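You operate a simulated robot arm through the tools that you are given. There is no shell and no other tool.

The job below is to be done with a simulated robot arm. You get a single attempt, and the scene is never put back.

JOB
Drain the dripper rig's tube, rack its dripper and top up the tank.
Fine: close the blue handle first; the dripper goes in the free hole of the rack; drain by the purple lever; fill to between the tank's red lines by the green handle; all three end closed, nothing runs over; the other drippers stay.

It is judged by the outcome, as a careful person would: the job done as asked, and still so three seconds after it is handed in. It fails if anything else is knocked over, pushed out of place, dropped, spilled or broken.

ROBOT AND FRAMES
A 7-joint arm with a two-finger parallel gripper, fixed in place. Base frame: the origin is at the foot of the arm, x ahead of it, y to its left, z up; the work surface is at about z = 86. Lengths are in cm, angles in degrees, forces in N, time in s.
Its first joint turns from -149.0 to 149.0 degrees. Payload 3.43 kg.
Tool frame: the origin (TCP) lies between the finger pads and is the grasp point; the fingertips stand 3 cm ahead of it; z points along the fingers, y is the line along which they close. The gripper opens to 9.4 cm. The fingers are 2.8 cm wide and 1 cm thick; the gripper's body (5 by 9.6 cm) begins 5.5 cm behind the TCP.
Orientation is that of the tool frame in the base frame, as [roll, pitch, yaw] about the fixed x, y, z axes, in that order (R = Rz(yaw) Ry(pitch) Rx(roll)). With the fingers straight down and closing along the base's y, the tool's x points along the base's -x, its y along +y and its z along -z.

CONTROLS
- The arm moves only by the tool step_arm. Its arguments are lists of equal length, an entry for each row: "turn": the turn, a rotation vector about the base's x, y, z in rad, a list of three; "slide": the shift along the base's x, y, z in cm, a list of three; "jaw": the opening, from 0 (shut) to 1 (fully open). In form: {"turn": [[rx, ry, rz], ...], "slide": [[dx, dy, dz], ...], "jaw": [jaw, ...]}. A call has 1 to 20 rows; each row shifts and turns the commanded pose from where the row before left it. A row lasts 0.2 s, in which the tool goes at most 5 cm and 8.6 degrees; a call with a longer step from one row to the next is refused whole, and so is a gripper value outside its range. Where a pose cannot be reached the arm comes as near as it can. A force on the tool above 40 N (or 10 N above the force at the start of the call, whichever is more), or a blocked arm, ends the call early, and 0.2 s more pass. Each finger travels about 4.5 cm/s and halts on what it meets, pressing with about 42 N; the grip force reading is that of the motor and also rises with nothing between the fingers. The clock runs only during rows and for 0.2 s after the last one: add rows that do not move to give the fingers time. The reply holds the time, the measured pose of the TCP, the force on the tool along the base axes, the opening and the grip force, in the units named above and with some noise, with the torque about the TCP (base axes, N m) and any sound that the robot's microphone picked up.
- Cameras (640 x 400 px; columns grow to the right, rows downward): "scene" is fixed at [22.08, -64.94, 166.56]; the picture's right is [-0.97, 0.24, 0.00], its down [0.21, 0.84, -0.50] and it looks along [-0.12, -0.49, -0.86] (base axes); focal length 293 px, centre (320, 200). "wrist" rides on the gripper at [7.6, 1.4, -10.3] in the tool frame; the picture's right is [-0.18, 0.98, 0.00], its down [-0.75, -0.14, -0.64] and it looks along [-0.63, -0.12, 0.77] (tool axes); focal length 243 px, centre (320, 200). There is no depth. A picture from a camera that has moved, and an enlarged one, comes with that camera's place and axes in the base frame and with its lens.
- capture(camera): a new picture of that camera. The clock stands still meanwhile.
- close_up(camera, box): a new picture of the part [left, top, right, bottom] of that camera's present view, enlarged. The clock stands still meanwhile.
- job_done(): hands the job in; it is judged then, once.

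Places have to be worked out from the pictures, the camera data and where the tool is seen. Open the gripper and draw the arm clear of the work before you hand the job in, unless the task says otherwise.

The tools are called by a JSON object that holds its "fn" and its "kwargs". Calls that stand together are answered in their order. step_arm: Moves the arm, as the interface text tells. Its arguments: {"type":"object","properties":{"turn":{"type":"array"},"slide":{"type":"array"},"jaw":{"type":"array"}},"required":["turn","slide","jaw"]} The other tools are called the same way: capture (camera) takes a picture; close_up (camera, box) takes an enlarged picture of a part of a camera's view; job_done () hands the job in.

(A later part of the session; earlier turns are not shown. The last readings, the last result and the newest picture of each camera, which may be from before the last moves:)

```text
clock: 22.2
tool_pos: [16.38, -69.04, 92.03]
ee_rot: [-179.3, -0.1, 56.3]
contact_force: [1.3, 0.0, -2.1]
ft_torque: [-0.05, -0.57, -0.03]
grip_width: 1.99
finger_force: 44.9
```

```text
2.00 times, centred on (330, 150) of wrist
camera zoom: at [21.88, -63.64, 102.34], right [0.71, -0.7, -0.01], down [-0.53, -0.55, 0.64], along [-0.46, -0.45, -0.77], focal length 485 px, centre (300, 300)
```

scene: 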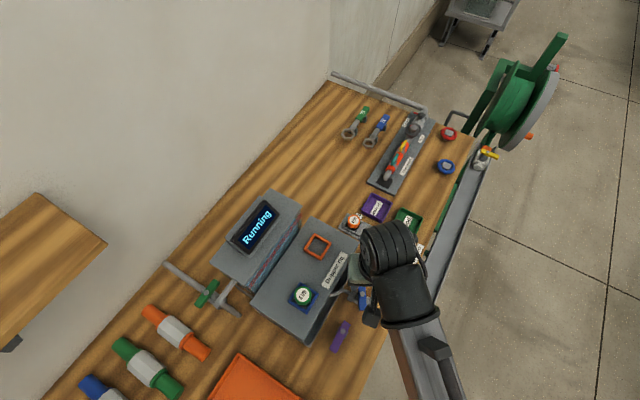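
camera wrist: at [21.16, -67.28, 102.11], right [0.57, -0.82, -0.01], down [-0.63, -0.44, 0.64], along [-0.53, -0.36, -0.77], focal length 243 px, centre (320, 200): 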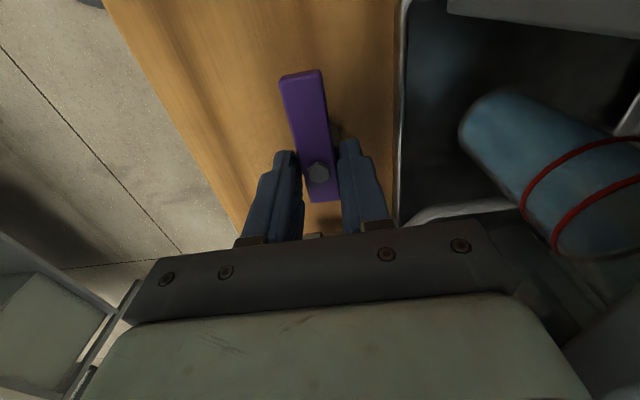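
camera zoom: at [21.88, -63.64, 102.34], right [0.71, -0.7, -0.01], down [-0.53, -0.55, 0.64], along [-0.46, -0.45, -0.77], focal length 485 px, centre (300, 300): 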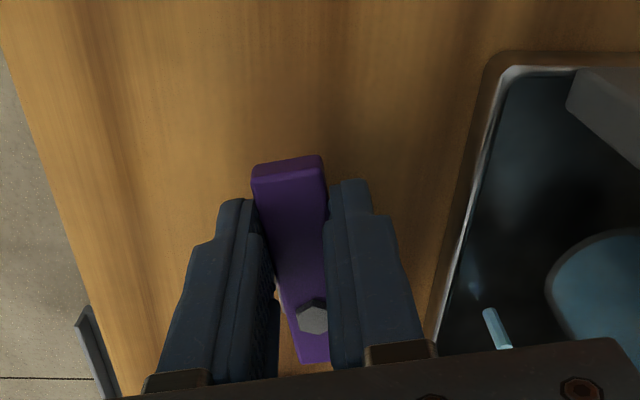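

The lever turns freely and a stream has started running into the basin. I'll open further and watch the basin.

{"fn": "step_arm", "kwargs": {"turn": [[0, 0, 0.1], [0, 0, 0.1], [0, 0, 0.1], [0, 0, 0.1], [0, 0, 0]], "slide": [[-0.255, 0.153, 0], [-0.268, 0.126, 0], [-0.28, 0.1, 0], [-0.289, 0.07, 0], [0, 0, 0]], "jaw": [0.1, 0.1, 0.1, 0.1, 0.1]}}

{"fn": "capture", "kwargs": {"camera": "wrist"}}

{"fn": "close_up", "kwargs": {"camera": "wrist", "box": [430, 60, 640, 270]}}

{"fn": "close_up", "kwargs": {"camera": "scene", "box": [200, 170, 440, 360]}}

```text
clock: 23.4
tool_pos: [15.45, -68.58, 92.08]
ee_rot: [-179.4, -0.2, 79.2]
contact_force: [9.9, -3.1, -0.4]
ft_torque: [0.38, -0.76, 0.29]
grip_width: 1.97
finger_force: 45.1
```

```text
taken
camera wrist: at [18.26, -61.48, 102.34], right [0.93, -0.36, -0.01], down [-0.27, -0.72, 0.64], along [-0.24, -0.59, -0.77], focal length 243 px, centre (320, 200)
```

wrist: 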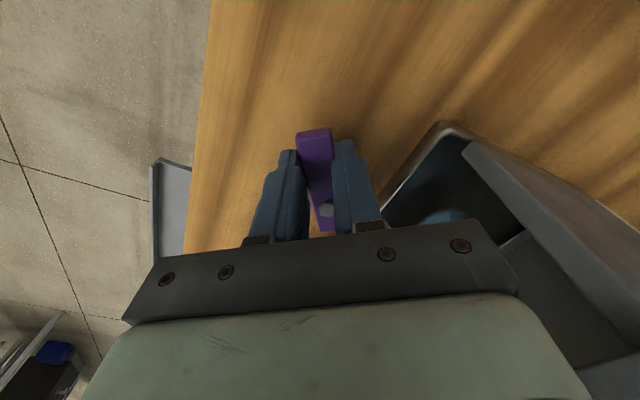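

```text
1.90 times, centred on (535, 165) of wrist
camera zoom: at [18.26, -61.48, 102.34], right [0.93, -0.36, -0.01], down [-0.27, -0.72, 0.64], along [-0.24, -0.59, -0.77], focal length 462 px, centre (-90, 267)
```

zoom: 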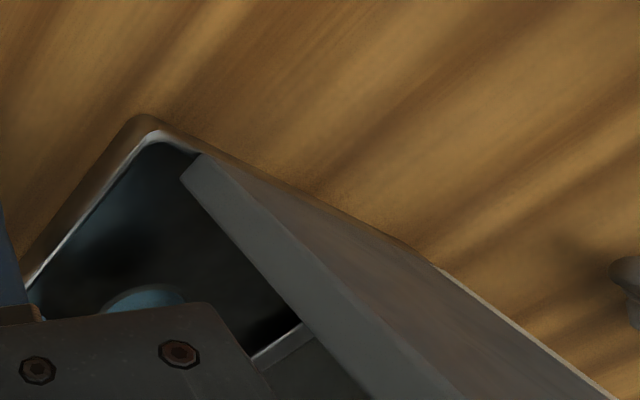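

```text
2.11 times, centred on (320, 265) of scene
camera zoom: at [22.08, -64.94, 166.56], right [-0.97, 0.24, 0.0], down [0.21, 0.84, -0.5], along [-0.12, -0.49, -0.86], focal length 617 px, centre (320, 63)
```

zoom: 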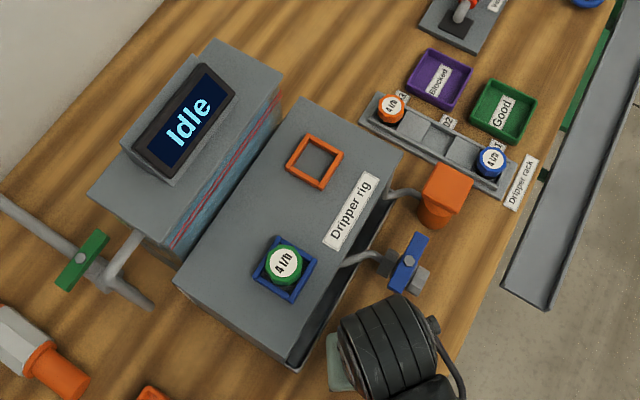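

Draining is under way and the blue valve shows closed. I'll keep opening the lever, which also turns the camera to face the tube.

{"fn": "step_arm", "kwargs": {"turn": [[0, 0, 0.1], [0, 0, 0.1], [0, 0, 0.1], [0, 0, 0.1], [0, 0, 0]], "slide": [[-0.293, 0.042, 0], [-0.297, 0.012, 0], [-0.296, -0.018, 0], [-0.293, -0.047, 0], [0, 0, 0]], "jaw": [0.1, 0.1, 0.1, 0.1, 0.1]}}

{"fn": "capture", "kwargs": {"camera": "wrist"}}

```text
clock: 24.6
tool_pos: [14.33, -68.69, 92.09]
ee_rot: [-179.4, -0.1, 102.1]
contact_force: [11.9, -2.8, -10.0]
ft_torque: [-0.63, -0.69, 0.28]
grip_width: 2.01
finger_force: 45.3
```

```text
taken
camera wrist: at [14.1, -60.91, 102.34], right [1.0, 0.03, -0.01], down [0.03, -0.77, 0.64], along [0.01, -0.64, -0.77], focal length 243 px, centre (320, 200)
```

wrist: 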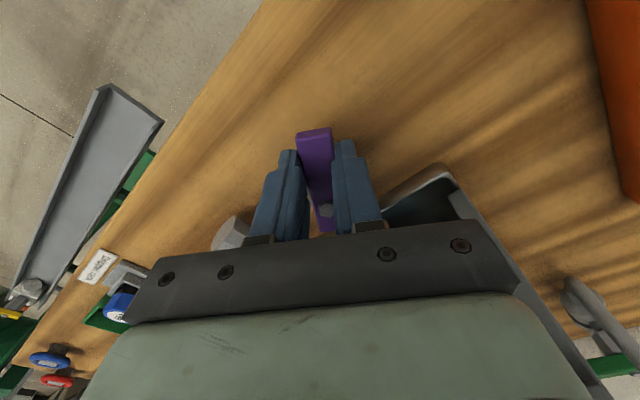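

The view is blocked here. I'll open a bit further, then release and rise to watch the tube drain.

{"fn": "step_arm", "kwargs": {"turn": [[0, 0, 0.1], [0, 0, 0.1], [0, 0, 0.1], [0, 0, 0]], "slide": [[-0.286, -0.076, 0], [-0.281, -0.105, 0], [-0.265, -0.131, 0], [0, 0, 0]], "jaw": [0.1, 0.1, 0.1, 0.1]}}

```text
clock: 25.6
tool_pos: [13.45, -68.98, 92.09]
ee_rot: [-179.4, -0.1, 119.2]
contact_force: [17.9, 3.7, -18.1]
ft_torque: [0.15, -0.86, 0.53]
grip_width: 1.94
finger_force: 45.4
```

The lever is about 75° open. I'll release it, rise clear, and rotate back to the low viewing angle that showed the tube well.

{"fn": "step_arm", "kwargs": {"turn": [[0, 0, 0], [0, 0, 0], [0, 0, 0], [0, 0, 0], [0, 0, -0.14], [0, 0, -0.14], [0, 0, -0.14], [0, 0, -0.14], [0, 0, -0.14], [0, 0, -0.14], [0, 0, -0.14], [0, 0, -0.14], [0, 0, -0.14], [0, 0, 0]], "slide": [[0, 0, 0], [0, 0, 0], [0, 0, 2.5], [0, 0, 3], [0.5, 0.1, 0], [0.5, 0.1, 0], [0.5, 0, 0], [0.5, 0, 0], [0.5, 0, 0], [0.5, 0, -1], [0.5, 0, -1], [0.5, 0, -1], [0.5, 0, -1], [0, 0, 0]], "jaw": [0.3, 0.45, 0.45, 0.45, 0.45, 0.45, 0.45, 0.45, 0.45, 0.45, 0.45, 0.45, 0.45, 0.45]}}

{"fn": "capture", "kwargs": {"camera": "wrist"}}

{"fn": "close_up", "kwargs": {"camera": "wrist", "box": [430, 60, 640, 270]}}

```text
clock: 28.6
tool_pos: [17.76, -68.67, 93.74]
ee_rot: [-179.2, -0.1, 46.9]
contact_force: [-0.1, -1.7, -0.4]
ft_torque: [0.0, 0.03, 0.0]
grip_width: 4.23
finger_force: 0.0
```

```text
taken
camera wrist: at [24.05, -64.22, 103.89], right [0.59, -0.81, -0.01], down [-0.61, -0.46, 0.64], along [-0.52, -0.37, -0.77], focal length 243 px, centre (320, 200)
```

wrist: 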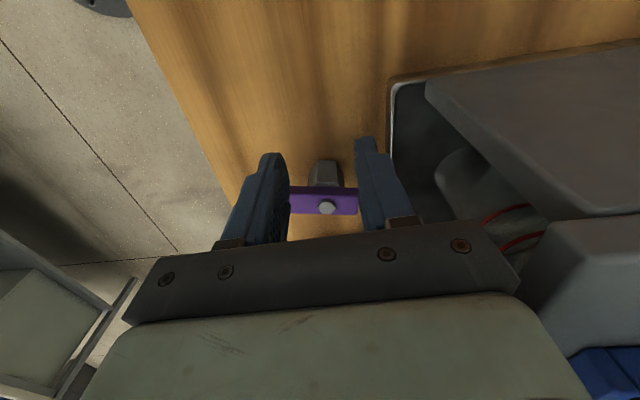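

```text
1.90 times, centred on (535, 165) of wrist
camera zoom: at [24.05, -64.22, 103.89], right [0.59, -0.81, -0.01], down [-0.61, -0.46, 0.64], along [-0.52, -0.37, -0.77], focal length 462 px, centre (-90, 267)
```

zoom: 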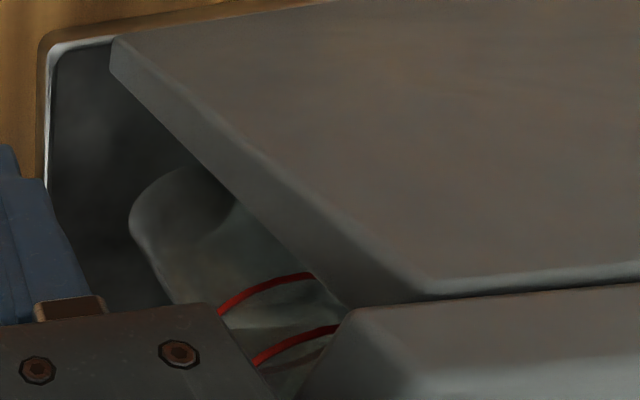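

The tube now looks grey and empty. A tighter zoom will check for residue.

{"fn": "close_up", "kwargs": {"camera": "wrist", "box": [385, 80, 560, 270]}}

{"fn": "close_up", "kwargs": {"camera": "wrist", "box": [260, 130, 400, 240]}}

```text
2.11 times, centred on (472, 175) of wrist
camera zoom: at [24.05, -64.22, 103.89], right [0.59, -0.81, -0.01], down [-0.61, -0.46, 0.64], along [-0.52, -0.37, -0.77], focal length 511 px, centre (-1, 253)
```

zoom: 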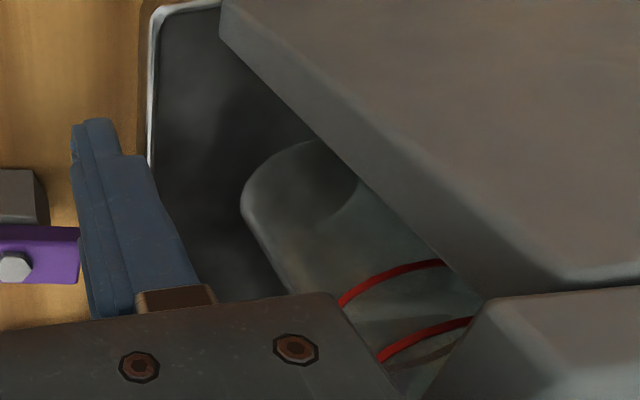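

```text
3.64 times, centred on (330, 185) of wrist
camera zoom: at [24.05, -64.22, 103.89], right [0.59, -0.81, -0.01], down [-0.61, -0.46, 0.64], along [-0.52, -0.37, -0.77], focal length 882 px, centre (284, 254)
```

zoom: 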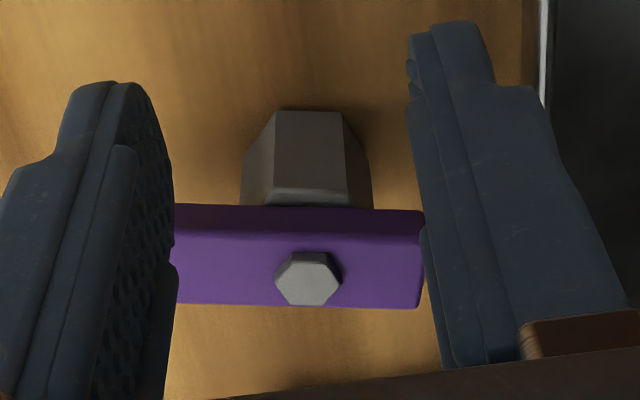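

The tube is empty. Now I'll return to the purple lever (about 119° azimuth), reversing my path with height first.

{"fn": "step_arm", "kwargs": {"turn": [[0, 0, 0.14], [0, 0, 0.14], [0, 0, 0.14], [0, 0, 0.14], [0, 0, 0.14], [0, 0, 0.14], [0, 0, 0.14], [0, 0, 0.14], [0, 0, 0.14], [0, 0, 0]], "slide": [[0, 0, 1.5], [0, 0, 1.5], [0, 0, 1], [-0.7, 0, 0], [-0.7, 0, 0], [-0.7, 0, 0], [-0.7, -0.1, 0], [-0.8, -0.1, 0], [-0.7, -0.1, 0], [0, 0, 0]], "jaw": [0.45, 0.45, 0.45, 0.45, 0.45, 0.45, 0.45, 0.45, 0.45, 0.45]}}

{"fn": "capture", "kwargs": {"camera": "wrist"}}

{"fn": "close_up", "kwargs": {"camera": "wrist", "box": [250, 50, 410, 250]}}

```text
clock: 30.8
tool_pos: [13.47, -68.98, 97.49]
ee_rot: [-179.3, -0.2, 119.3]
contact_force: [-0.9, -0.2, 0.2]
ft_torque: [0.02, 0.0, 0.01]
grip_width: 4.23
finger_force: 0.0
```

```text
taken
camera wrist: at [11.07, -61.66, 107.82], right [0.95, 0.32, -0.01], down [0.25, -0.72, 0.64], along [0.2, -0.61, -0.77], focal length 243 px, centre (320, 200)
```

wrist: 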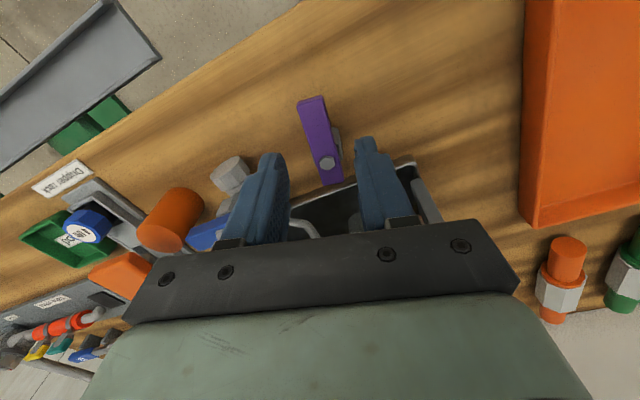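

```text
2.00 times, centred on (330, 150) of wrist
camera zoom: at [11.07, -61.66, 107.82], right [0.95, 0.32, -0.01], down [0.25, -0.72, 0.64], along [0.2, -0.61, -0.77], focal length 485 px, centre (300, 300)
```

zoom: 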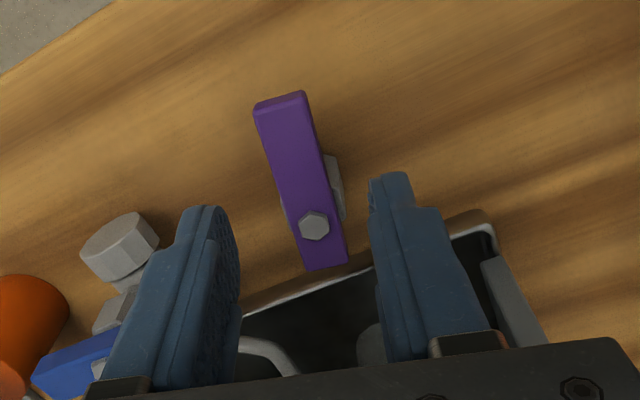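

The lever lies between the fingers as before. I'll lower and grip it.

{"fn": "step_arm", "kwargs": {"turn": [[0, 0, 0], [0, 0, 0], [0, 0, 0], [0, 0, 0], [0, 0, 0], [0, 0, 0], [0, 0, 0], [0, 0, 0]], "slide": [[0, 0, -2], [0, 0, -2], [0, 0, -1.4], [0, 0, 0], [0, 0, 0], [0, 0, 0], [0, 0, 0], [0, 0, 0]], "jaw": [0.45, 0.45, 0.45, 0.45, 0.3, 0.15, 0.1, 0.1]}}

{"fn": "close_up", "kwargs": {"camera": "wrist", "box": [250, 50, 410, 250]}}

```text
clock: 32.6
tool_pos: [13.5, -69.21, 92.09]
ee_rot: [-179.2, -0.1, 119.1]
contact_force: [-6.1, -2.5, -2.7]
ft_torque: [0.19, -0.22, -0.19]
grip_width: 1.95
finger_force: 45.0
```

```text
2.00 times, centred on (330, 150) of wrist
camera zoom: at [11.11, -61.63, 102.31], right [0.95, 0.32, -0.01], down [0.25, -0.72, 0.64], along [0.2, -0.61, -0.77], focal length 485 px, centre (300, 300)
```

zoom: 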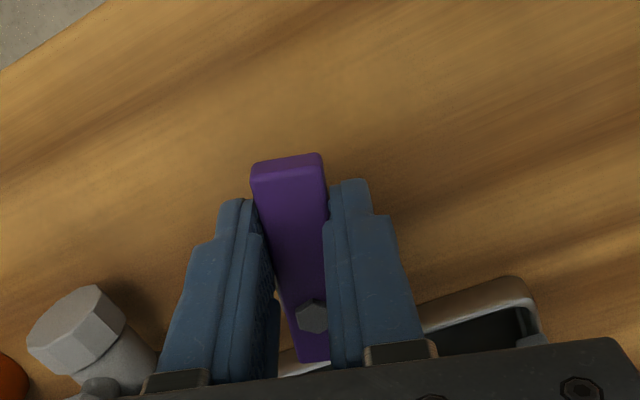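

The bar is gripped. I'll sweep it back along the arc, first half.

{"fn": "step_arm", "kwargs": {"turn": [[0, 0, -0.1], [0, 0, -0.1], [0, 0, -0.1], [0, 0, -0.1], [0, 0, -0.1], [0, 0, -0.1], [0, 0, -0.1], [0, 0, 0]], "slide": [[0.265, 0.131, 0], [0.281, 0.105, 0], [0.286, 0.076, 0], [0.293, 0.047, 0], [0.296, 0.018, 0], [0.297, -0.012, 0], [0.293, -0.042, 0], [0, 0, 0]], "jaw": [0.1, 0.1, 0.1, 0.1, 0.1, 0.1, 0.1, 0.1]}}

```text
clock: 34.4
tool_pos: [15.45, -68.71, 92.04]
ee_rot: [-179.2, -0.1, 78.9]
contact_force: [-24.4, -5.3, -14.3]
ft_torque: [0.19, -0.15, -0.62]
grip_width: 1.97
finger_force: 45.2
```

There's some resistance (24 N), which fits valve friction. I'll continue with the second part of the arc.

{"fn": "step_arm", "kwargs": {"turn": [[0, 0, -0.1], [0, 0, -0.1], [0, 0, -0.1], [0, 0, 0]], "slide": [[0.27, -0.07, 0], [0.27, -0.1, 0], [0.26, -0.126, 0], [0, 0, 0]], "jaw": [0.1, 0.1, 0.1, 0.1]}}

{"fn": "close_up", "kwargs": {"camera": "wrist", "box": [250, 50, 410, 250]}}

```text
clock: 35.2
tool_pos: [16.11, -68.99, 92.03]
ee_rot: [-179.0, 0.0, 61.9]
contact_force: [-6.7, -4.0, -3.5]
ft_torque: [0.18, -0.51, -0.13]
grip_width: 1.98
finger_force: 45.2
stopped in row 4: the force on the tool passed its limit at 41 N (the readings are from after the stop); the commanded pose is now the measured one
```

```text
2.00 times, centred on (330, 150) of wrist
camera zoom: at [21.1, -63.02, 102.29], right [0.78, -0.62, -0.02], down [-0.47, -0.6, 0.64], along [-0.41, -0.5, -0.76], focal length 485 px, centre (300, 300)
```

zoom: 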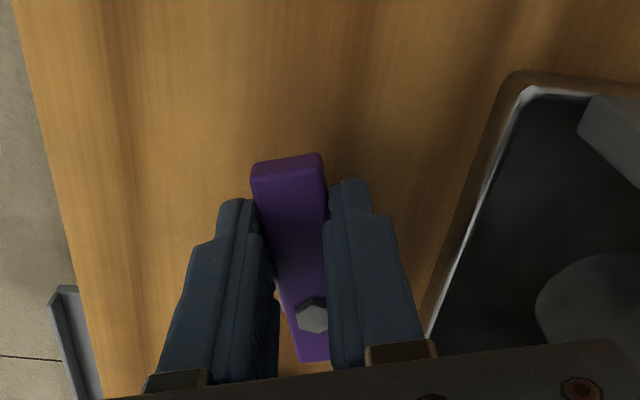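

The stop reset the command and the force has relaxed. I'll finish the closing sweep in small steps.

{"fn": "step_arm", "kwargs": {"turn": [[0, 0, -0.08], [0, 0, -0.08], [0, 0, 0]], "slide": [[0.21, -0.12, 0], [0.2, -0.135, 0], [0, 0, 0]], "jaw": [0.1, 0.1, 0.1]}}

```text
clock: 36.0
tool_pos: [16.53, -69.28, 92.0]
ee_rot: [-179.0, 0.1, 52.7]
contact_force: [-10.7, -4.2, -14.7]
ft_torque: [-1.01, 0.25, -0.16]
grip_width: 1.97
finger_force: 45.3
```

{"fn": "step_arm", "kwargs": {"turn": [[0, 0, -0.07], [0, 0, -0.07], [0, 0, 0]], "slide": [[0.17, -0.13, 0], [0.16, -0.14, 0], [0, 0, 0]], "jaw": [0.1, 0.1, 0.1]}}

{"fn": "close_up", "kwargs": {"camera": "wrist", "box": [250, 50, 410, 250]}}

```text
clock: 36.8
tool_pos: [16.92, -69.42, 92.08]
ee_rot: [-179.1, 0.0, 44.8]
contact_force: [-20.5, -6.1, -16.9]
ft_torque: [-0.36, 0.01, -0.03]
grip_width: 1.98
finger_force: 45.5
```

```text
2.00 times, centred on (330, 150) of wrist
camera zoom: at [23.32, -65.29, 102.29], right [0.56, -0.83, -0.02], down [-0.63, -0.44, 0.64], along [-0.54, -0.35, -0.76], focal length 485 px, centre (300, 300)
```

zoom: 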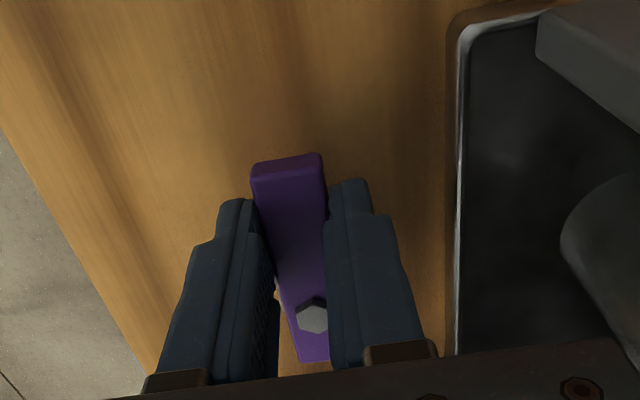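

I'm back at 44.8°. A slight extra push should confirm the closed stop.

{"fn": "step_arm", "kwargs": {"turn": [[0, 0, -0.03], [0, 0, 0]], "slide": [[0.06, -0.08, 0], [0, 0, 0]], "jaw": [0.1, 0.1]}}

```text
clock: 37.4
tool_pos: [16.84, -69.52, 92.05]
ee_rot: [-178.8, -0.1, 43.2]
contact_force: [-25.4, 0.7, -12.1]
ft_torque: [-0.07, -0.05, 1.46]
grip_width: 1.99
finger_force: 45.0
```

The torque rose to 1.46 N·m, so the purple lever is on its closed stop. I'll release and rise clear, then check the lever and the dripper.

{"fn": "step_arm", "kwargs": {"turn": [[0, 0, 0], [0, 0, 0], [0, 0, 0], [0, 0, 0], [0, 0, 0], [0, 0, 0], [0, 0, 0], [0, 0, 0]], "slide": [[0, 0, 0], [0, 0, 0], [0, 0, 2], [0, 0, 3], [0, 0, 4], [0, 0, 4], [0, 0, 4], [0, 0, 0]], "jaw": [0.3, 0.45, 0.45, 0.45, 0.5, 0.6, 0.6, 0.6]}}

{"fn": "capture", "kwargs": {"camera": "wrist"}}

{"fn": "capture", "kwargs": {"camera": "scene"}}

```text
clock: 39.2
tool_pos: [17.05, -69.55, 109.21]
ee_rot: [-179.1, 0.0, 43.0]
contact_force: [0.1, -0.1, -0.8]
ft_torque: [0.02, 0.0, -0.01]
grip_width: 5.63
finger_force: 0.0
```

```text
taken
camera wrist: at [23.6, -65.55, 119.48], right [0.54, -0.84, -0.02], down [-0.64, -0.42, 0.64], along [-0.55, -0.34, -0.76], focal length 243 px, centre (320, 200)
```

wrist: 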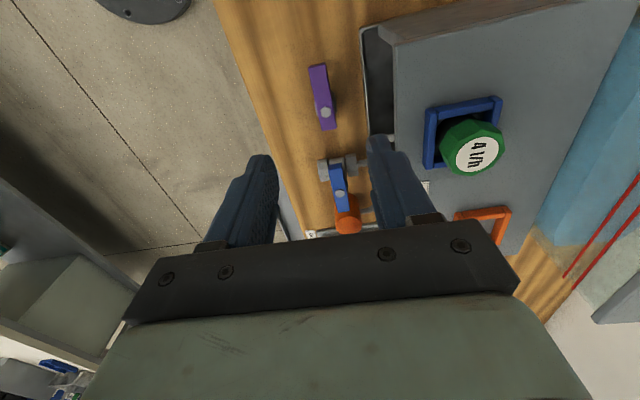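

```text
taken
```

scene: 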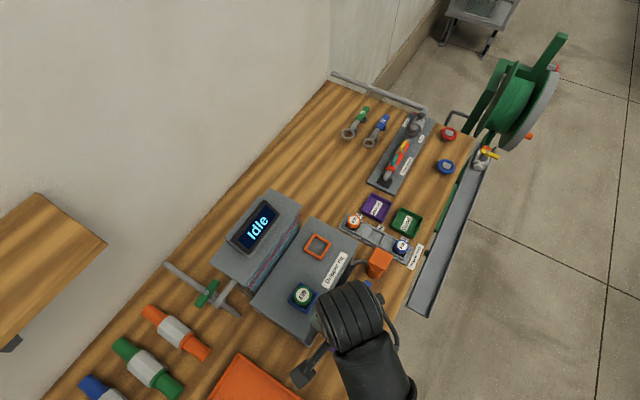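

Both valves look closed. Next is the dripper, so I'll zoom in for its shape, height and the frame around it.

{"fn": "close_up", "kwargs": {"camera": "wrist", "box": [390, 70, 540, 200]}}

{"fn": "close_up", "kwargs": {"camera": "scene", "box": [275, 265, 335, 325]}}

{"fn": "close_up", "kwargs": {"camera": "wrist", "box": [500, 60, 640, 320]}}

```text
3.08 times, centred on (465, 135) of wrist
camera zoom: at [23.6, -65.55, 119.48], right [0.54, -0.84, -0.02], down [-0.64, -0.42, 0.64], along [-0.55, -0.34, -0.76], focal length 746 px, centre (-126, 400)
```

zoom: 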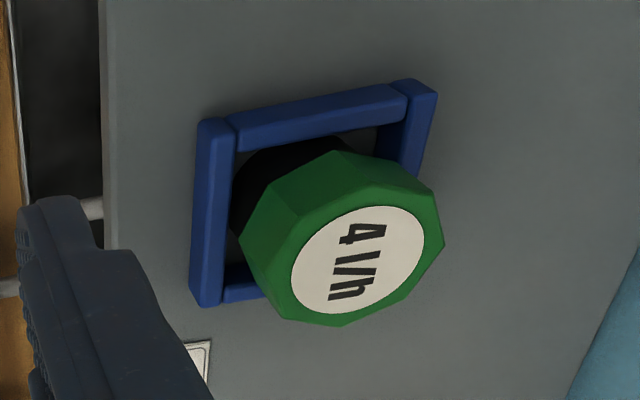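

```text
6.67 times, centred on (305, 295) of scene
camera zoom: at [22.08, -64.94, 166.56], right [-0.97, 0.24, 0.0], down [0.21, 0.84, -0.5], along [-0.12, -0.49, -0.86], focal length 1954 px, centre (420, -433)
```

zoom: 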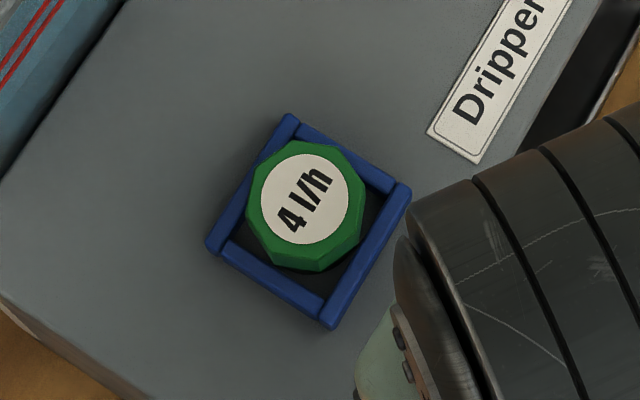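

```text
1.54 times, centred on (570, 190) of wrist
camera zoom: at [23.6, -65.55, 119.48], right [0.54, -0.84, -0.02], down [-0.64, -0.42, 0.64], along [-0.55, -0.34, -0.76], focal length 373 px, centre (-65, 215)
```

zoom: 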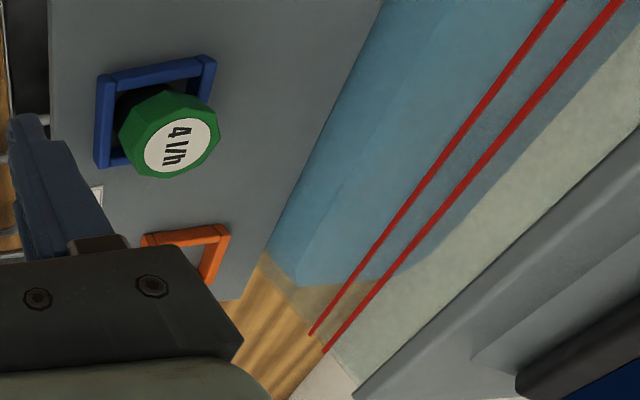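

The dripper cap's top is at about (22.3,-78.9,104.9) and it's roughly 3.7 cm across. The rack's free pocket is near (-1.7,-93.9), with block tops around z≈88.3. I'll move above the dripper at yaw 135 to check the cap's orientation.

{"fn": "step_arm", "kwargs": {"turn": [[0, 0, 0.134], [0, 0, 0.134], [0, 0, 0.134], [0, 0, 0.134], [0, 0, 0.134], [0, 0, 0.134], [0, 0, 0.134], [0, 0, 0.134], [0, 0, 0.134], [0, 0, 0.134], [0, 0, 0.134], [0, 0, 0.134], [0, 0, 0]], "slide": [[0, 0, 1.5], [0, 0, 1.5], [0, 0, 1.5], [0.6, -1, 0.5], [0.6, -1, 0], [0.6, -1, 0], [0.6, -1, 0], [0.6, -1.1, 0], [0.6, -1.1, 0], [0.6, -1.1, 0], [0.6, -1.05, 0], [0.45, -1, 0], [0, 0, 0]], "jaw": [0.6, 0.6, 0.6, 0.6, 0.6, 0.6, 0.6, 0.6, 0.6, 0.6, 0.6, 0.6, 0.6]}}

{"fn": "capture", "kwargs": {"camera": "wrist"}}

{"fn": "close_up", "kwargs": {"camera": "wrist", "box": [250, 60, 410, 220]}}

```text
clock: 42.0
tool_pos: [22.38, -79.17, 113.76]
ee_rot: [-179.1, 0.0, 135.4]
contact_force: [-0.4, 1.0, -0.2]
ft_torque: [0.02, 0.03, -0.03]
grip_width: 5.61
finger_force: 0.1
out of reach, approached as far as the arm can: row 3
```

```text
taken
camera wrist: at [17.91, -72.69, 124.02], right [0.82, 0.57, -0.02], down [0.44, -0.62, 0.64], along [0.36, -0.54, -0.76], focal length 243 px, centre (320, 200)
```

wrist: 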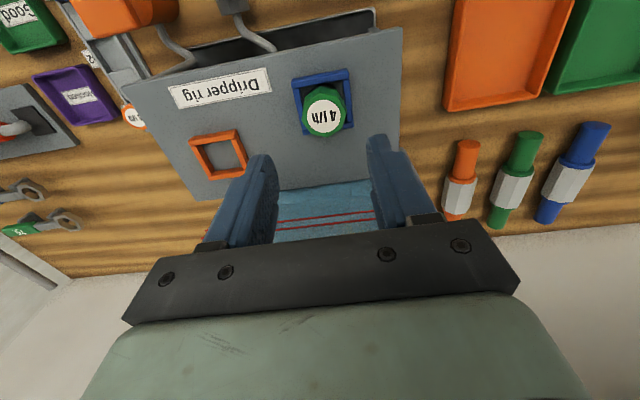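

```text
2.50 times, centred on (330, 140) of wrist
camera zoom: at [17.91, -72.69, 124.02], right [0.82, 0.57, -0.02], down [0.44, -0.62, 0.64], along [0.36, -0.54, -0.76], focal length 606 px, centre (295, 350)
```

zoom: 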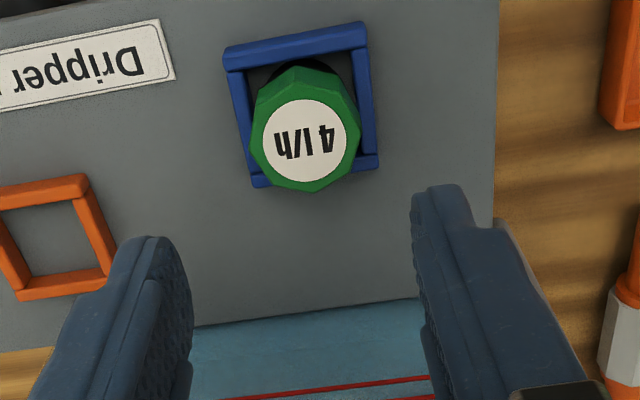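

The cap looks octagonal. I'll zoom in tighter to check its flats relative to the jaw direction before lowering.

{"fn": "close_up", "kwargs": {"camera": "wrist", "box": [285, 65, 365, 145]}}

{"fn": "close_up", "kwargs": {"camera": "wrist", "box": [70, 0, 190, 130]}}

```text
5.00 times, centred on (325, 105) of wrist
camera zoom: at [17.91, -72.69, 124.02], right [0.82, 0.57, -0.02], down [0.44, -0.62, 0.64], along [0.36, -0.54, -0.76], focal length 1213 px, centre (295, 675)
```

zoom: 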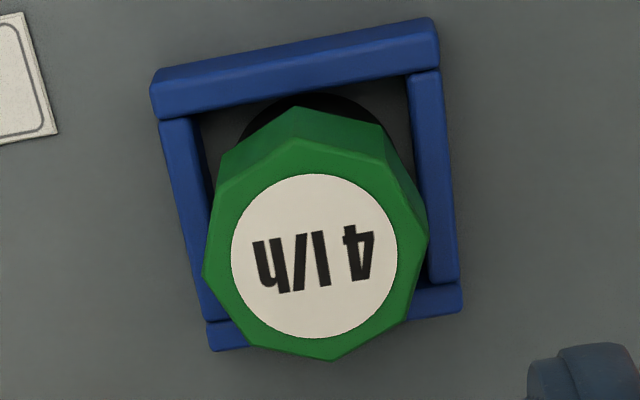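

```text
3.08 times, centred on (130, 65) of wrist
camera zoom: at [17.91, -72.69, 124.02], right [0.82, 0.57, -0.02], down [0.44, -0.62, 0.64], along [0.36, -0.54, -0.76], focal length 746 px, centre (905, 615)
```

zoom: 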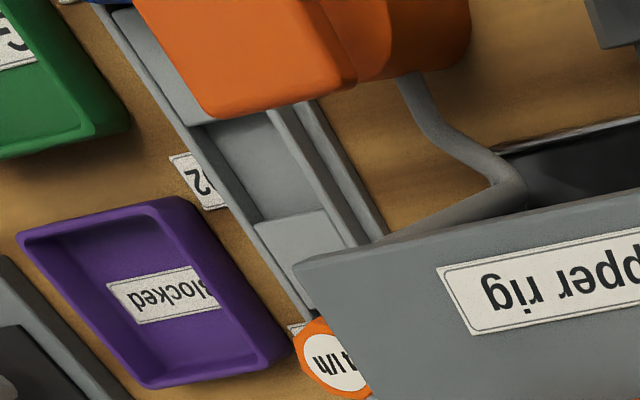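

The cap's vertices line up roughly with the rig axes, so the flats face about 22.5° off. I'll turn to yaw 112.5, centre on (22.15,-78.85) and lower part-way to check.

{"fn": "step_arm", "kwargs": {"turn": [[0, 0, -0.133], [0, 0, -0.133], [0, 0, -0.133], [0, 0, 0], [0, 0, 0], [0, 0, 0]], "slide": [[-0.1, 0.1, 0], [-0.1, 0.1, 0], [0, 0.1, 0], [0, 0, -2], [0, 0, -1.5], [0, 0, 0]], "jaw": [0.6, 0.6, 0.6, 0.6, 0.6, 0.6]}}

{"fn": "capture", "kwargs": {"camera": "wrist"}}

{"fn": "close_up", "kwargs": {"camera": "wrist", "box": [250, 70, 400, 220]}}

```text
clock: 43.4
tool_pos: [22.14, -78.83, 110.31]
ee_rot: [-179.1, -0.1, 112.4]
contact_force: [0.7, 0.2, -0.1]
ft_torque: [-0.01, -0.01, 0.04]
grip_width: 5.63
finger_force: 0.1
```

```text
taken
camera wrist: at [20.61, -71.14, 120.49], right [0.98, 0.2, -0.02], down [0.17, -0.75, 0.64], along [0.12, -0.63, -0.76], focal length 243 px, centre (320, 200)
```

wrist: 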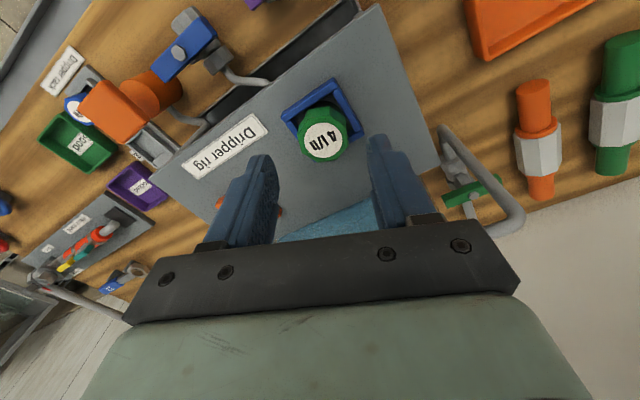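

```text
2.67 times, centred on (325, 145) of wrist
camera zoom: at [20.61, -71.14, 120.49], right [0.98, 0.2, -0.02], down [0.17, -0.75, 0.64], along [0.12, -0.63, -0.76], focal length 647 px, centre (307, 347)
```

zoom: 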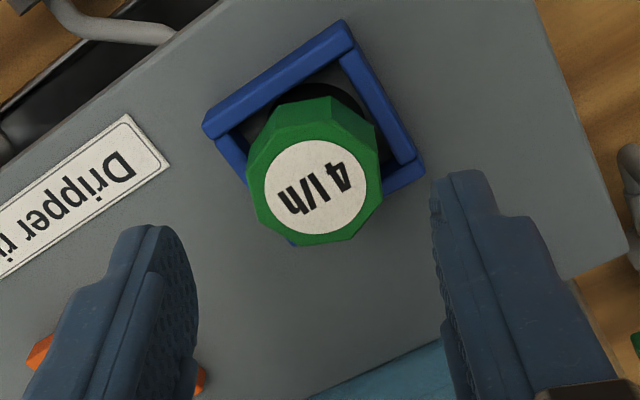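

The flats now face the fingers and the dripper centre projects to about (22.2,-78.8). I'll lower to z≈106.1, grip the upper cap, and check before lifting.

{"fn": "step_arm", "kwargs": {"turn": [[0, 0, 0], [0, 0, 0], [0, 0, 0], [0, 0, 0]], "slide": [[0.05, 0.03, -2], [0, 0, -1.5], [0, 0, -0.7], [0, 0, 0]], "jaw": [0.6, 0.6, 0.6, 0.6]}}

{"fn": "capture", "kwargs": {"camera": "wrist"}}

{"fn": "close_up", "kwargs": {"camera": "wrist", "box": [220, 100, 420, 250]}}

```text
clock: 44.4
tool_pos: [22.23, -78.75, 106.03]
ee_rot: [-179.1, 0.0, 112.4]
contact_force: [-0.1, -0.2, 0.1]
ft_torque: [-0.02, 0.0, 0.03]
grip_width: 5.64
finger_force: 0.1
```

```text
taken
camera wrist: at [20.71, -71.05, 116.3], right [0.98, 0.2, -0.02], down [0.17, -0.75, 0.64], along [0.12, -0.63, -0.76], focal length 243 px, centre (320, 200)
```

wrist: 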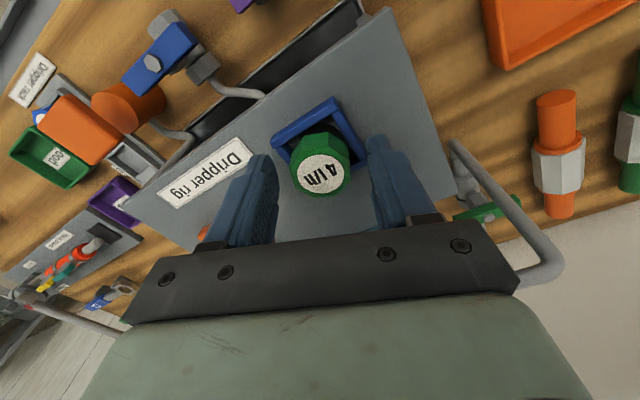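

```text
2.67 times, centred on (320, 175) of wrist
camera zoom: at [20.71, -71.05, 116.3], right [0.98, 0.2, -0.02], down [0.17, -0.75, 0.64], along [0.12, -0.63, -0.76], focal length 647 px, centre (320, 267)
```

zoom: 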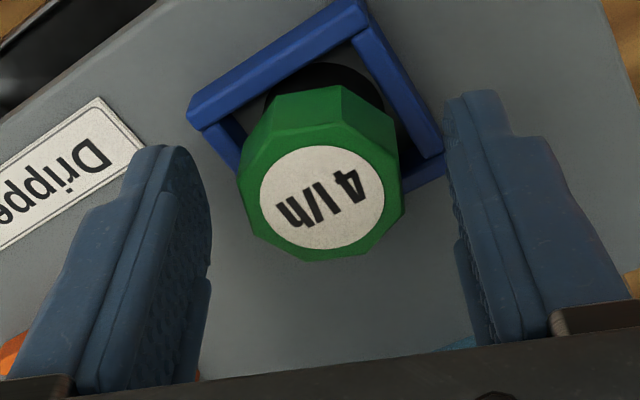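

The cap is centred between the fingers with about 1.5 cm of overlap. I'll close on it.

{"fn": "step_arm", "kwargs": {"turn": [[0, 0, 0], [0, 0, 0], [0, 0, 0], [0, 0, 0], [0, 0, 0]], "slide": [[0, 0, 0], [0, 0, 0], [0, 0, 0], [0, 0, 0], [0, 0, 0]], "jaw": [0.48, 0.4, 0.3, 0.25, 0.25]}}

{"fn": "close_up", "kwargs": {"camera": "wrist", "box": [220, 100, 420, 250]}}

```text
clock: 45.6
tool_pos: [22.23, -78.64, 106.1]
ee_rot: [-179.1, 0.0, 112.4]
contact_force: [-0.1, -0.2, 1.3]
ft_torque: [0.03, -0.03, -0.03]
grip_width: 3.34
finger_force: 42.1
```

```text
2.67 times, centred on (320, 175) of wrist
camera zoom: at [20.71, -71.05, 116.31], right [0.98, 0.2, -0.02], down [0.17, -0.75, 0.64], along [0.12, -0.63, -0.76], focal length 647 px, centre (320, 267)
```

zoom: 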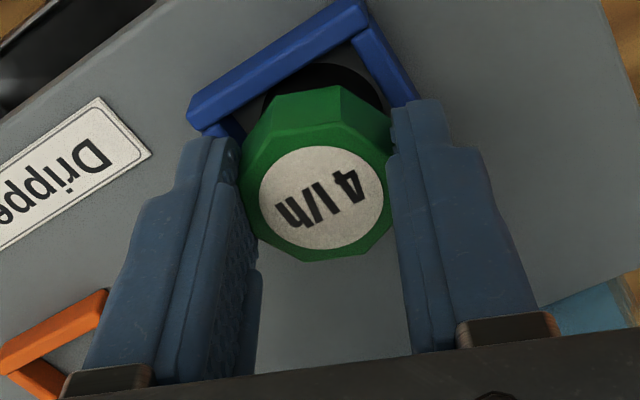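

Gripped at 3.34 cm across the flats. I'll lift gently and check that it comes free.

{"fn": "step_arm", "kwargs": {"turn": [[0, 0, 0], [0, 0, 0], [0, 0, 0], [0, 0, 0]], "slide": [[0, 0, 0.4], [0, 0, 0.6], [0, 0, 1], [0, 0, 0]], "jaw": [0.25, 0.25, 0.25, 0.25]}}

{"fn": "capture", "kwargs": {"camera": "wrist"}}

{"fn": "close_up", "kwargs": {"camera": "scene", "box": [255, 240, 355, 330]}}

```text
clock: 46.6
tool_pos: [22.05, -78.56, 108.05]
ee_rot: [-179.1, -0.1, 112.4]
contact_force: [-0.9, 0.3, -0.2]
ft_torque: [-0.01, 0.01, 0.0]
grip_width: 3.36
finger_force: 42.3
```

```text
taken
camera wrist: at [20.61, -70.99, 118.33], right [0.98, 0.2, -0.02], down [0.17, -0.75, 0.64], along [0.12, -0.63, -0.76], focal length 243 px, centre (320, 200)
```

wrist: 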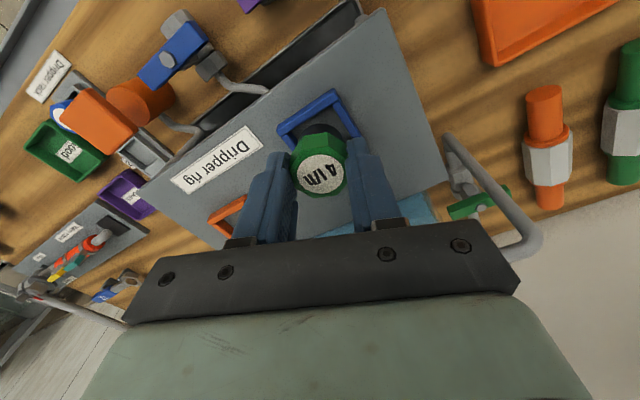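

```text
4.44 times, centred on (305, 285) of scene
camera zoom: at [22.08, -64.94, 166.56], right [-0.97, 0.24, 0.0], down [0.21, 0.84, -0.5], along [-0.12, -0.49, -0.86], focal length 1302 px, centre (387, -178)
```

zoom: 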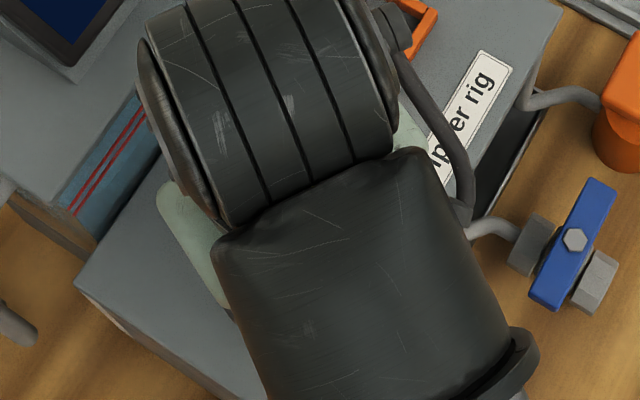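

The dripper is lifted freely. I'll raise it higher and carry it over toward the rack's free pocket, staying above everything.

{"fn": "step_arm", "kwargs": {"turn": [[0, 0, 0], [0, 0, 0], [0, 0, 0], [0, 0, 0], [0, 0, 0], [0, 0, 0], [0, 0, 0], [0, 0, 0], [0, 0, 0], [0, 0, 0], [0, 0, 0], [0, 0, 0], [0, 0, 0]], "slide": [[0, 0, 1.5], [0, 0, 2], [-1, -1, 1], [-2.2, -1.4, 0], [-2.5, -1.6, 0], [-2.5, -1.6, 0], [-2.5, -1.6, 0], [-2.5, -1.6, 0], [-2.5, -1.6, 0], [-2.5, -1.6, 0], [-2.5, -1.5, 0], [-2, -1, 0], [0, 0, 0]], "jaw": [0.25, 0.25, 0.25, 0.25, 0.25, 0.25, 0.25, 0.25, 0.25, 0.25, 0.25, 0.25, 0.25]}}

{"fn": "capture", "kwargs": {"camera": "wrist"}}

{"fn": "capture", "kwargs": {"camera": "scene"}}

```text
clock: 49.4
tool_pos: [-0.69, -93.27, 112.54]
ee_rot: [-179.0, 0.0, 112.4]
contact_force: [0.9, 0.9, 0.0]
ft_torque: [0.0, 0.02, 0.0]
grip_width: 3.32
finger_force: 42.1
```

```text
taken
camera wrist: at [-2.09, -85.63, 122.74], right [0.98, 0.21, -0.02], down [0.17, -0.75, 0.64], along [0.12, -0.63, -0.76], focal length 243 px, centre (320, 200)
```

wrist: 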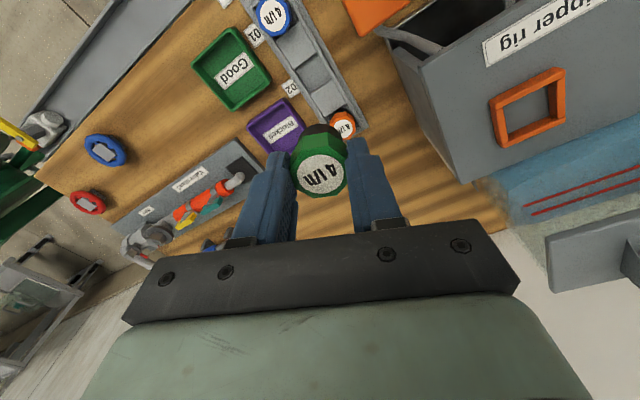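

```text
taken
```

scene: 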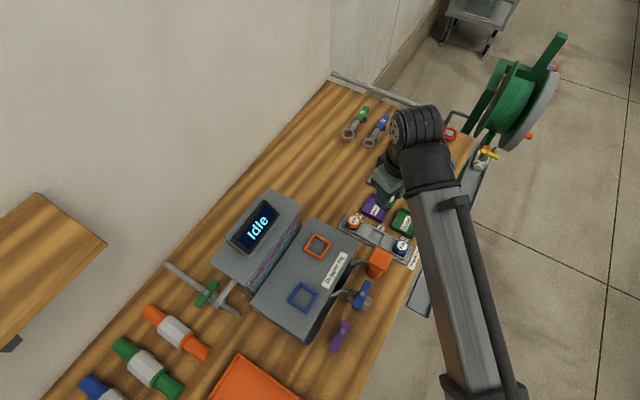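

The dripper is held steady and the rack is visible below. I'll zoom to locate the pocket precisely and measure the dripper's lower body.

{"fn": "close_up", "kwargs": {"camera": "wrist", "box": [240, 0, 380, 140]}}

{"fn": "close_up", "kwargs": {"camera": "scene", "box": [330, 165, 430, 275]}}

{"fn": "close_up", "kwargs": {"camera": "scene", "box": [270, 265, 340, 335]}}

```text
2.86 times, centred on (310, 70) of wrist
camera zoom: at [-2.09, -85.63, 122.74], right [0.98, 0.21, -0.02], down [0.17, -0.75, 0.64], along [0.12, -0.63, -0.76], focal length 693 px, centre (349, 571)
```

zoom: 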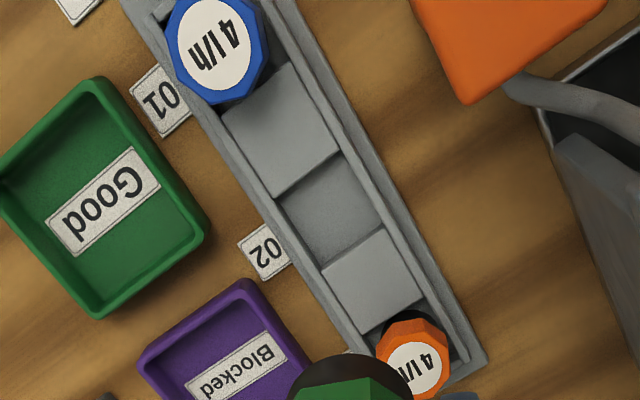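

```text
3.64 times, centred on (380, 220) of scene
camera zoom: at [22.08, -64.94, 166.56], right [-0.97, 0.24, 0.0], down [0.21, 0.84, -0.5], along [-0.12, -0.49, -0.86], focal length 1066 px, centre (102, 127)
```

zoom: 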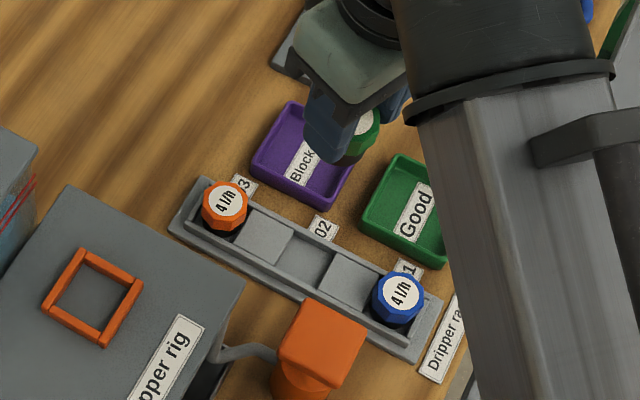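

```text
5.71 times, centred on (305, 300) of scene
camera zoom: at [22.08, -64.94, 166.56], right [-0.97, 0.24, 0.0], down [0.21, 0.84, -0.5], along [-0.12, -0.49, -0.86], focal length 1674 px, centre (406, -371)
```

zoom: 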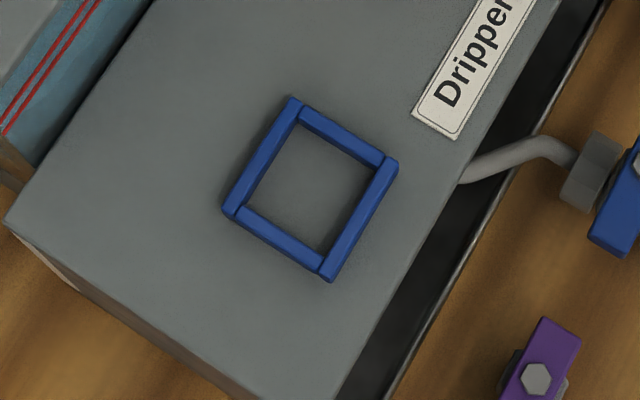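

The pocket centre comes out consistently at about (-1.88,-93.78) from both cameras and the neighbours' midpoint. It's roughly 3.5 cm square, against a body of about 2.7 cm. I'll centre over it and lower part-way.

{"fn": "step_arm", "kwargs": {"turn": [[0, 0, 0], [0, 0, 0], [0, 0, 0], [0, 0, 0], [0, 0, 0], [0, 0, 0], [0, 0, 0]], "slide": [[-0.6, -0.25, -2], [-0.6, -0.25, -3], [0, 0, -3], [0, 0, -3], [0, 0, -2], [0, 0, -1], [0, 0, 0]], "jaw": [0.25, 0.25, 0.25, 0.25, 0.25, 0.25, 0.25]}}

{"fn": "capture", "kwargs": {"camera": "wrist"}}

{"fn": "close_up", "kwargs": {"camera": "wrist", "box": [230, 50, 410, 220]}}

{"fn": "close_up", "kwargs": {"camera": "scene", "box": [330, 185, 430, 275]}}

```text
clock: 51.0
tool_pos: [-1.79, -93.66, 98.6]
ee_rot: [-179.0, 0.1, 112.4]
contact_force: [0.0, 0.5, -0.8]
ft_torque: [-0.02, -0.01, 0.01]
grip_width: 3.35
finger_force: 42.0
```

```text
taken
camera wrist: at [-3.24, -86.07, 108.81], right [0.98, 0.2, -0.02], down [0.17, -0.75, 0.64], along [0.12, -0.63, -0.76], focal length 243 px, centre (320, 200)
```

wrist: 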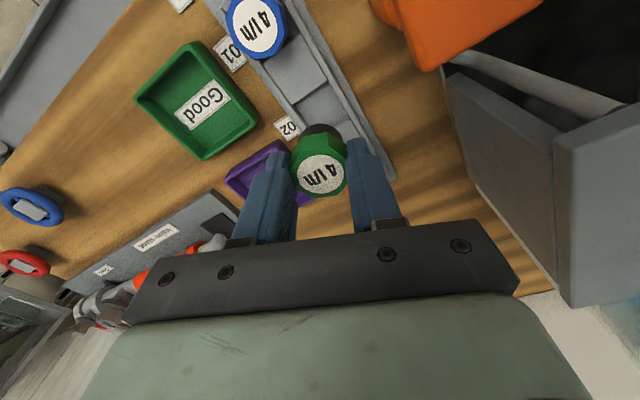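

```text
2.35 times, centred on (320, 135) of wrist
camera zoom: at [-3.24, -86.07, 108.81], right [0.98, 0.2, -0.02], down [0.17, -0.75, 0.64], along [0.12, -0.63, -0.76], focal length 571 px, centre (320, 353)
```

zoom: 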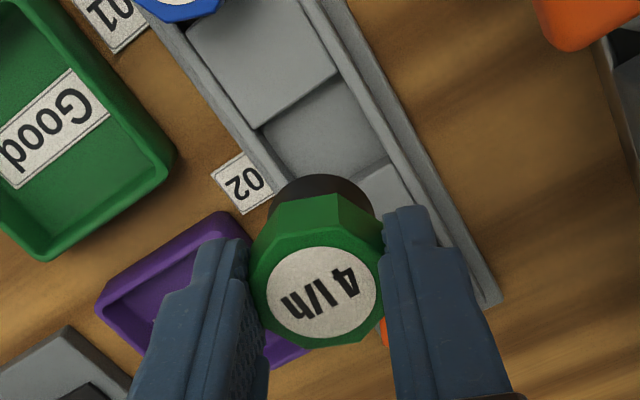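

```text
4.44 times, centred on (380, 230) of scene
camera zoom: at [22.08, -64.94, 166.56], right [-0.97, 0.24, 0.0], down [0.21, 0.84, -0.5], along [-0.12, -0.49, -0.86], focal length 1302 px, centre (53, 67)
```

zoom: 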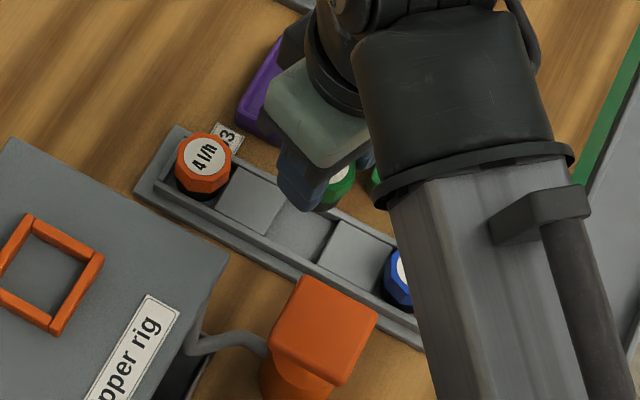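

Alignment is good and the pocket is directly below. I'll nudge (-0.1,-0.05) and lower slowly, watching the force.

{"fn": "step_arm", "kwargs": {"turn": [[0, 0, 0], [0, 0, 0], [0, 0, 0], [0, 0, 0], [0, 0, 0], [0, 0, 0]], "slide": [[-0.1, -0.05, -1.5], [0, 0, -1.5], [0, 0, -1], [0, 0, -0.6], [0, 0, -0.5], [0, 0, 0]], "jaw": [0.25, 0.25, 0.25, 0.25, 0.25, 0.25]}}

{"fn": "close_up", "kwargs": {"camera": "wrist", "box": [230, 50, 410, 220]}}

{"fn": "close_up", "kwargs": {"camera": "scene", "box": [350, 195, 410, 255]}}

```text
clock: 52.4
tool_pos: [-1.98, -93.66, 93.53]
ee_rot: [-179.1, 0.0, 112.5]
contact_force: [-0.1, 0.1, 0.2]
ft_torque: [0.02, -0.02, -0.01]
grip_width: 3.35
finger_force: 42.0
```

```text
2.35 times, centred on (320, 135) of wrist
camera zoom: at [-3.39, -86.05, 103.69], right [0.98, 0.2, -0.02], down [0.17, -0.75, 0.64], along [0.12, -0.63, -0.76], focal length 571 px, centre (320, 353)
```

zoom: 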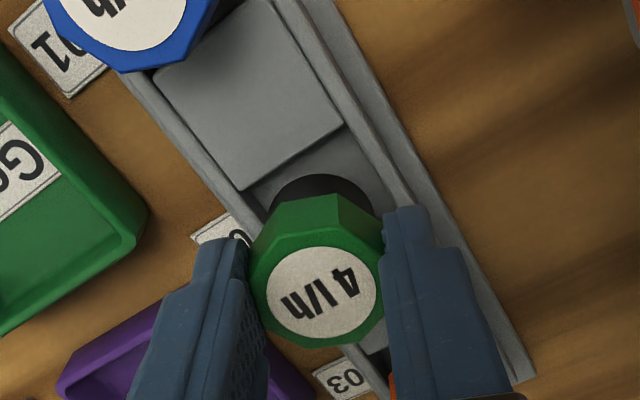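

```text
6.67 times, centred on (380, 225) of scene
camera zoom: at [22.08, -64.94, 166.56], right [-0.97, 0.24, 0.0], down [0.21, 0.84, -0.5], along [-0.12, -0.49, -0.86], focal length 1954 px, centre (-80, 33)
```

zoom: 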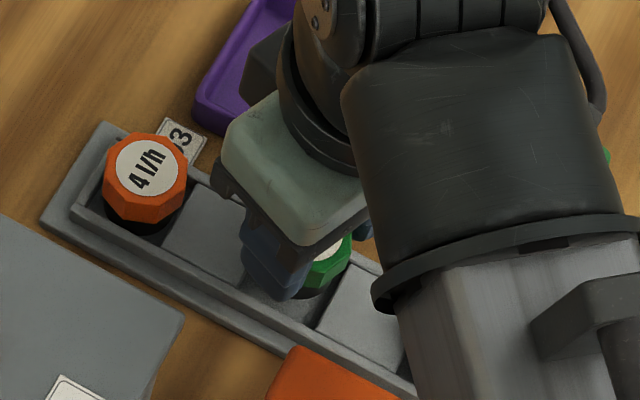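

The body is entering the pocket region with no contact yet. I'll keep lowering in small steps.

{"fn": "step_arm", "kwargs": {"turn": [[0, 0, 0], [0, 0, 0], [0, 0, 0], [0, 0, 0]], "slide": [[0, 0, -0.4], [0, 0, -0.4], [0, 0, -0.4], [0, 0, 0]], "jaw": [0.25, 0.25, 0.25, 0.25]}}

{"fn": "close_up", "kwargs": {"camera": "wrist", "box": [230, 50, 410, 220]}}

```text
clock: 53.4
tool_pos: [-1.78, -93.82, 92.37]
ee_rot: [-179.1, 0.1, 112.3]
contact_force: [0.5, 0.5, -0.6]
ft_torque: [0.0, 0.02, -0.02]
grip_width: 3.33
finger_force: 42.1
```

```text
2.35 times, centred on (320, 135) of wrist
camera zoom: at [-3.34, -86.13, 102.6], right [0.98, 0.2, -0.02], down [0.17, -0.75, 0.64], along [0.12, -0.63, -0.76], focal length 571 px, centre (320, 353)
```

zoom: 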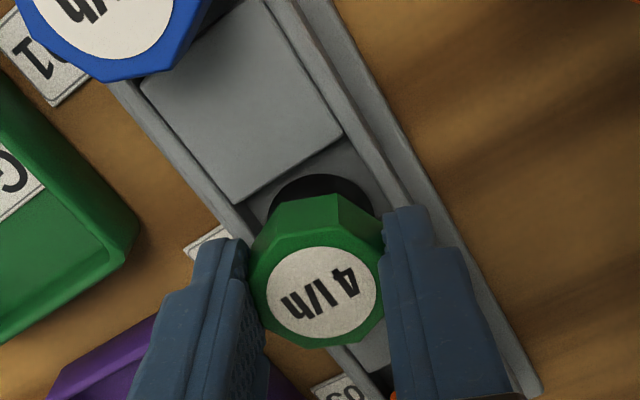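

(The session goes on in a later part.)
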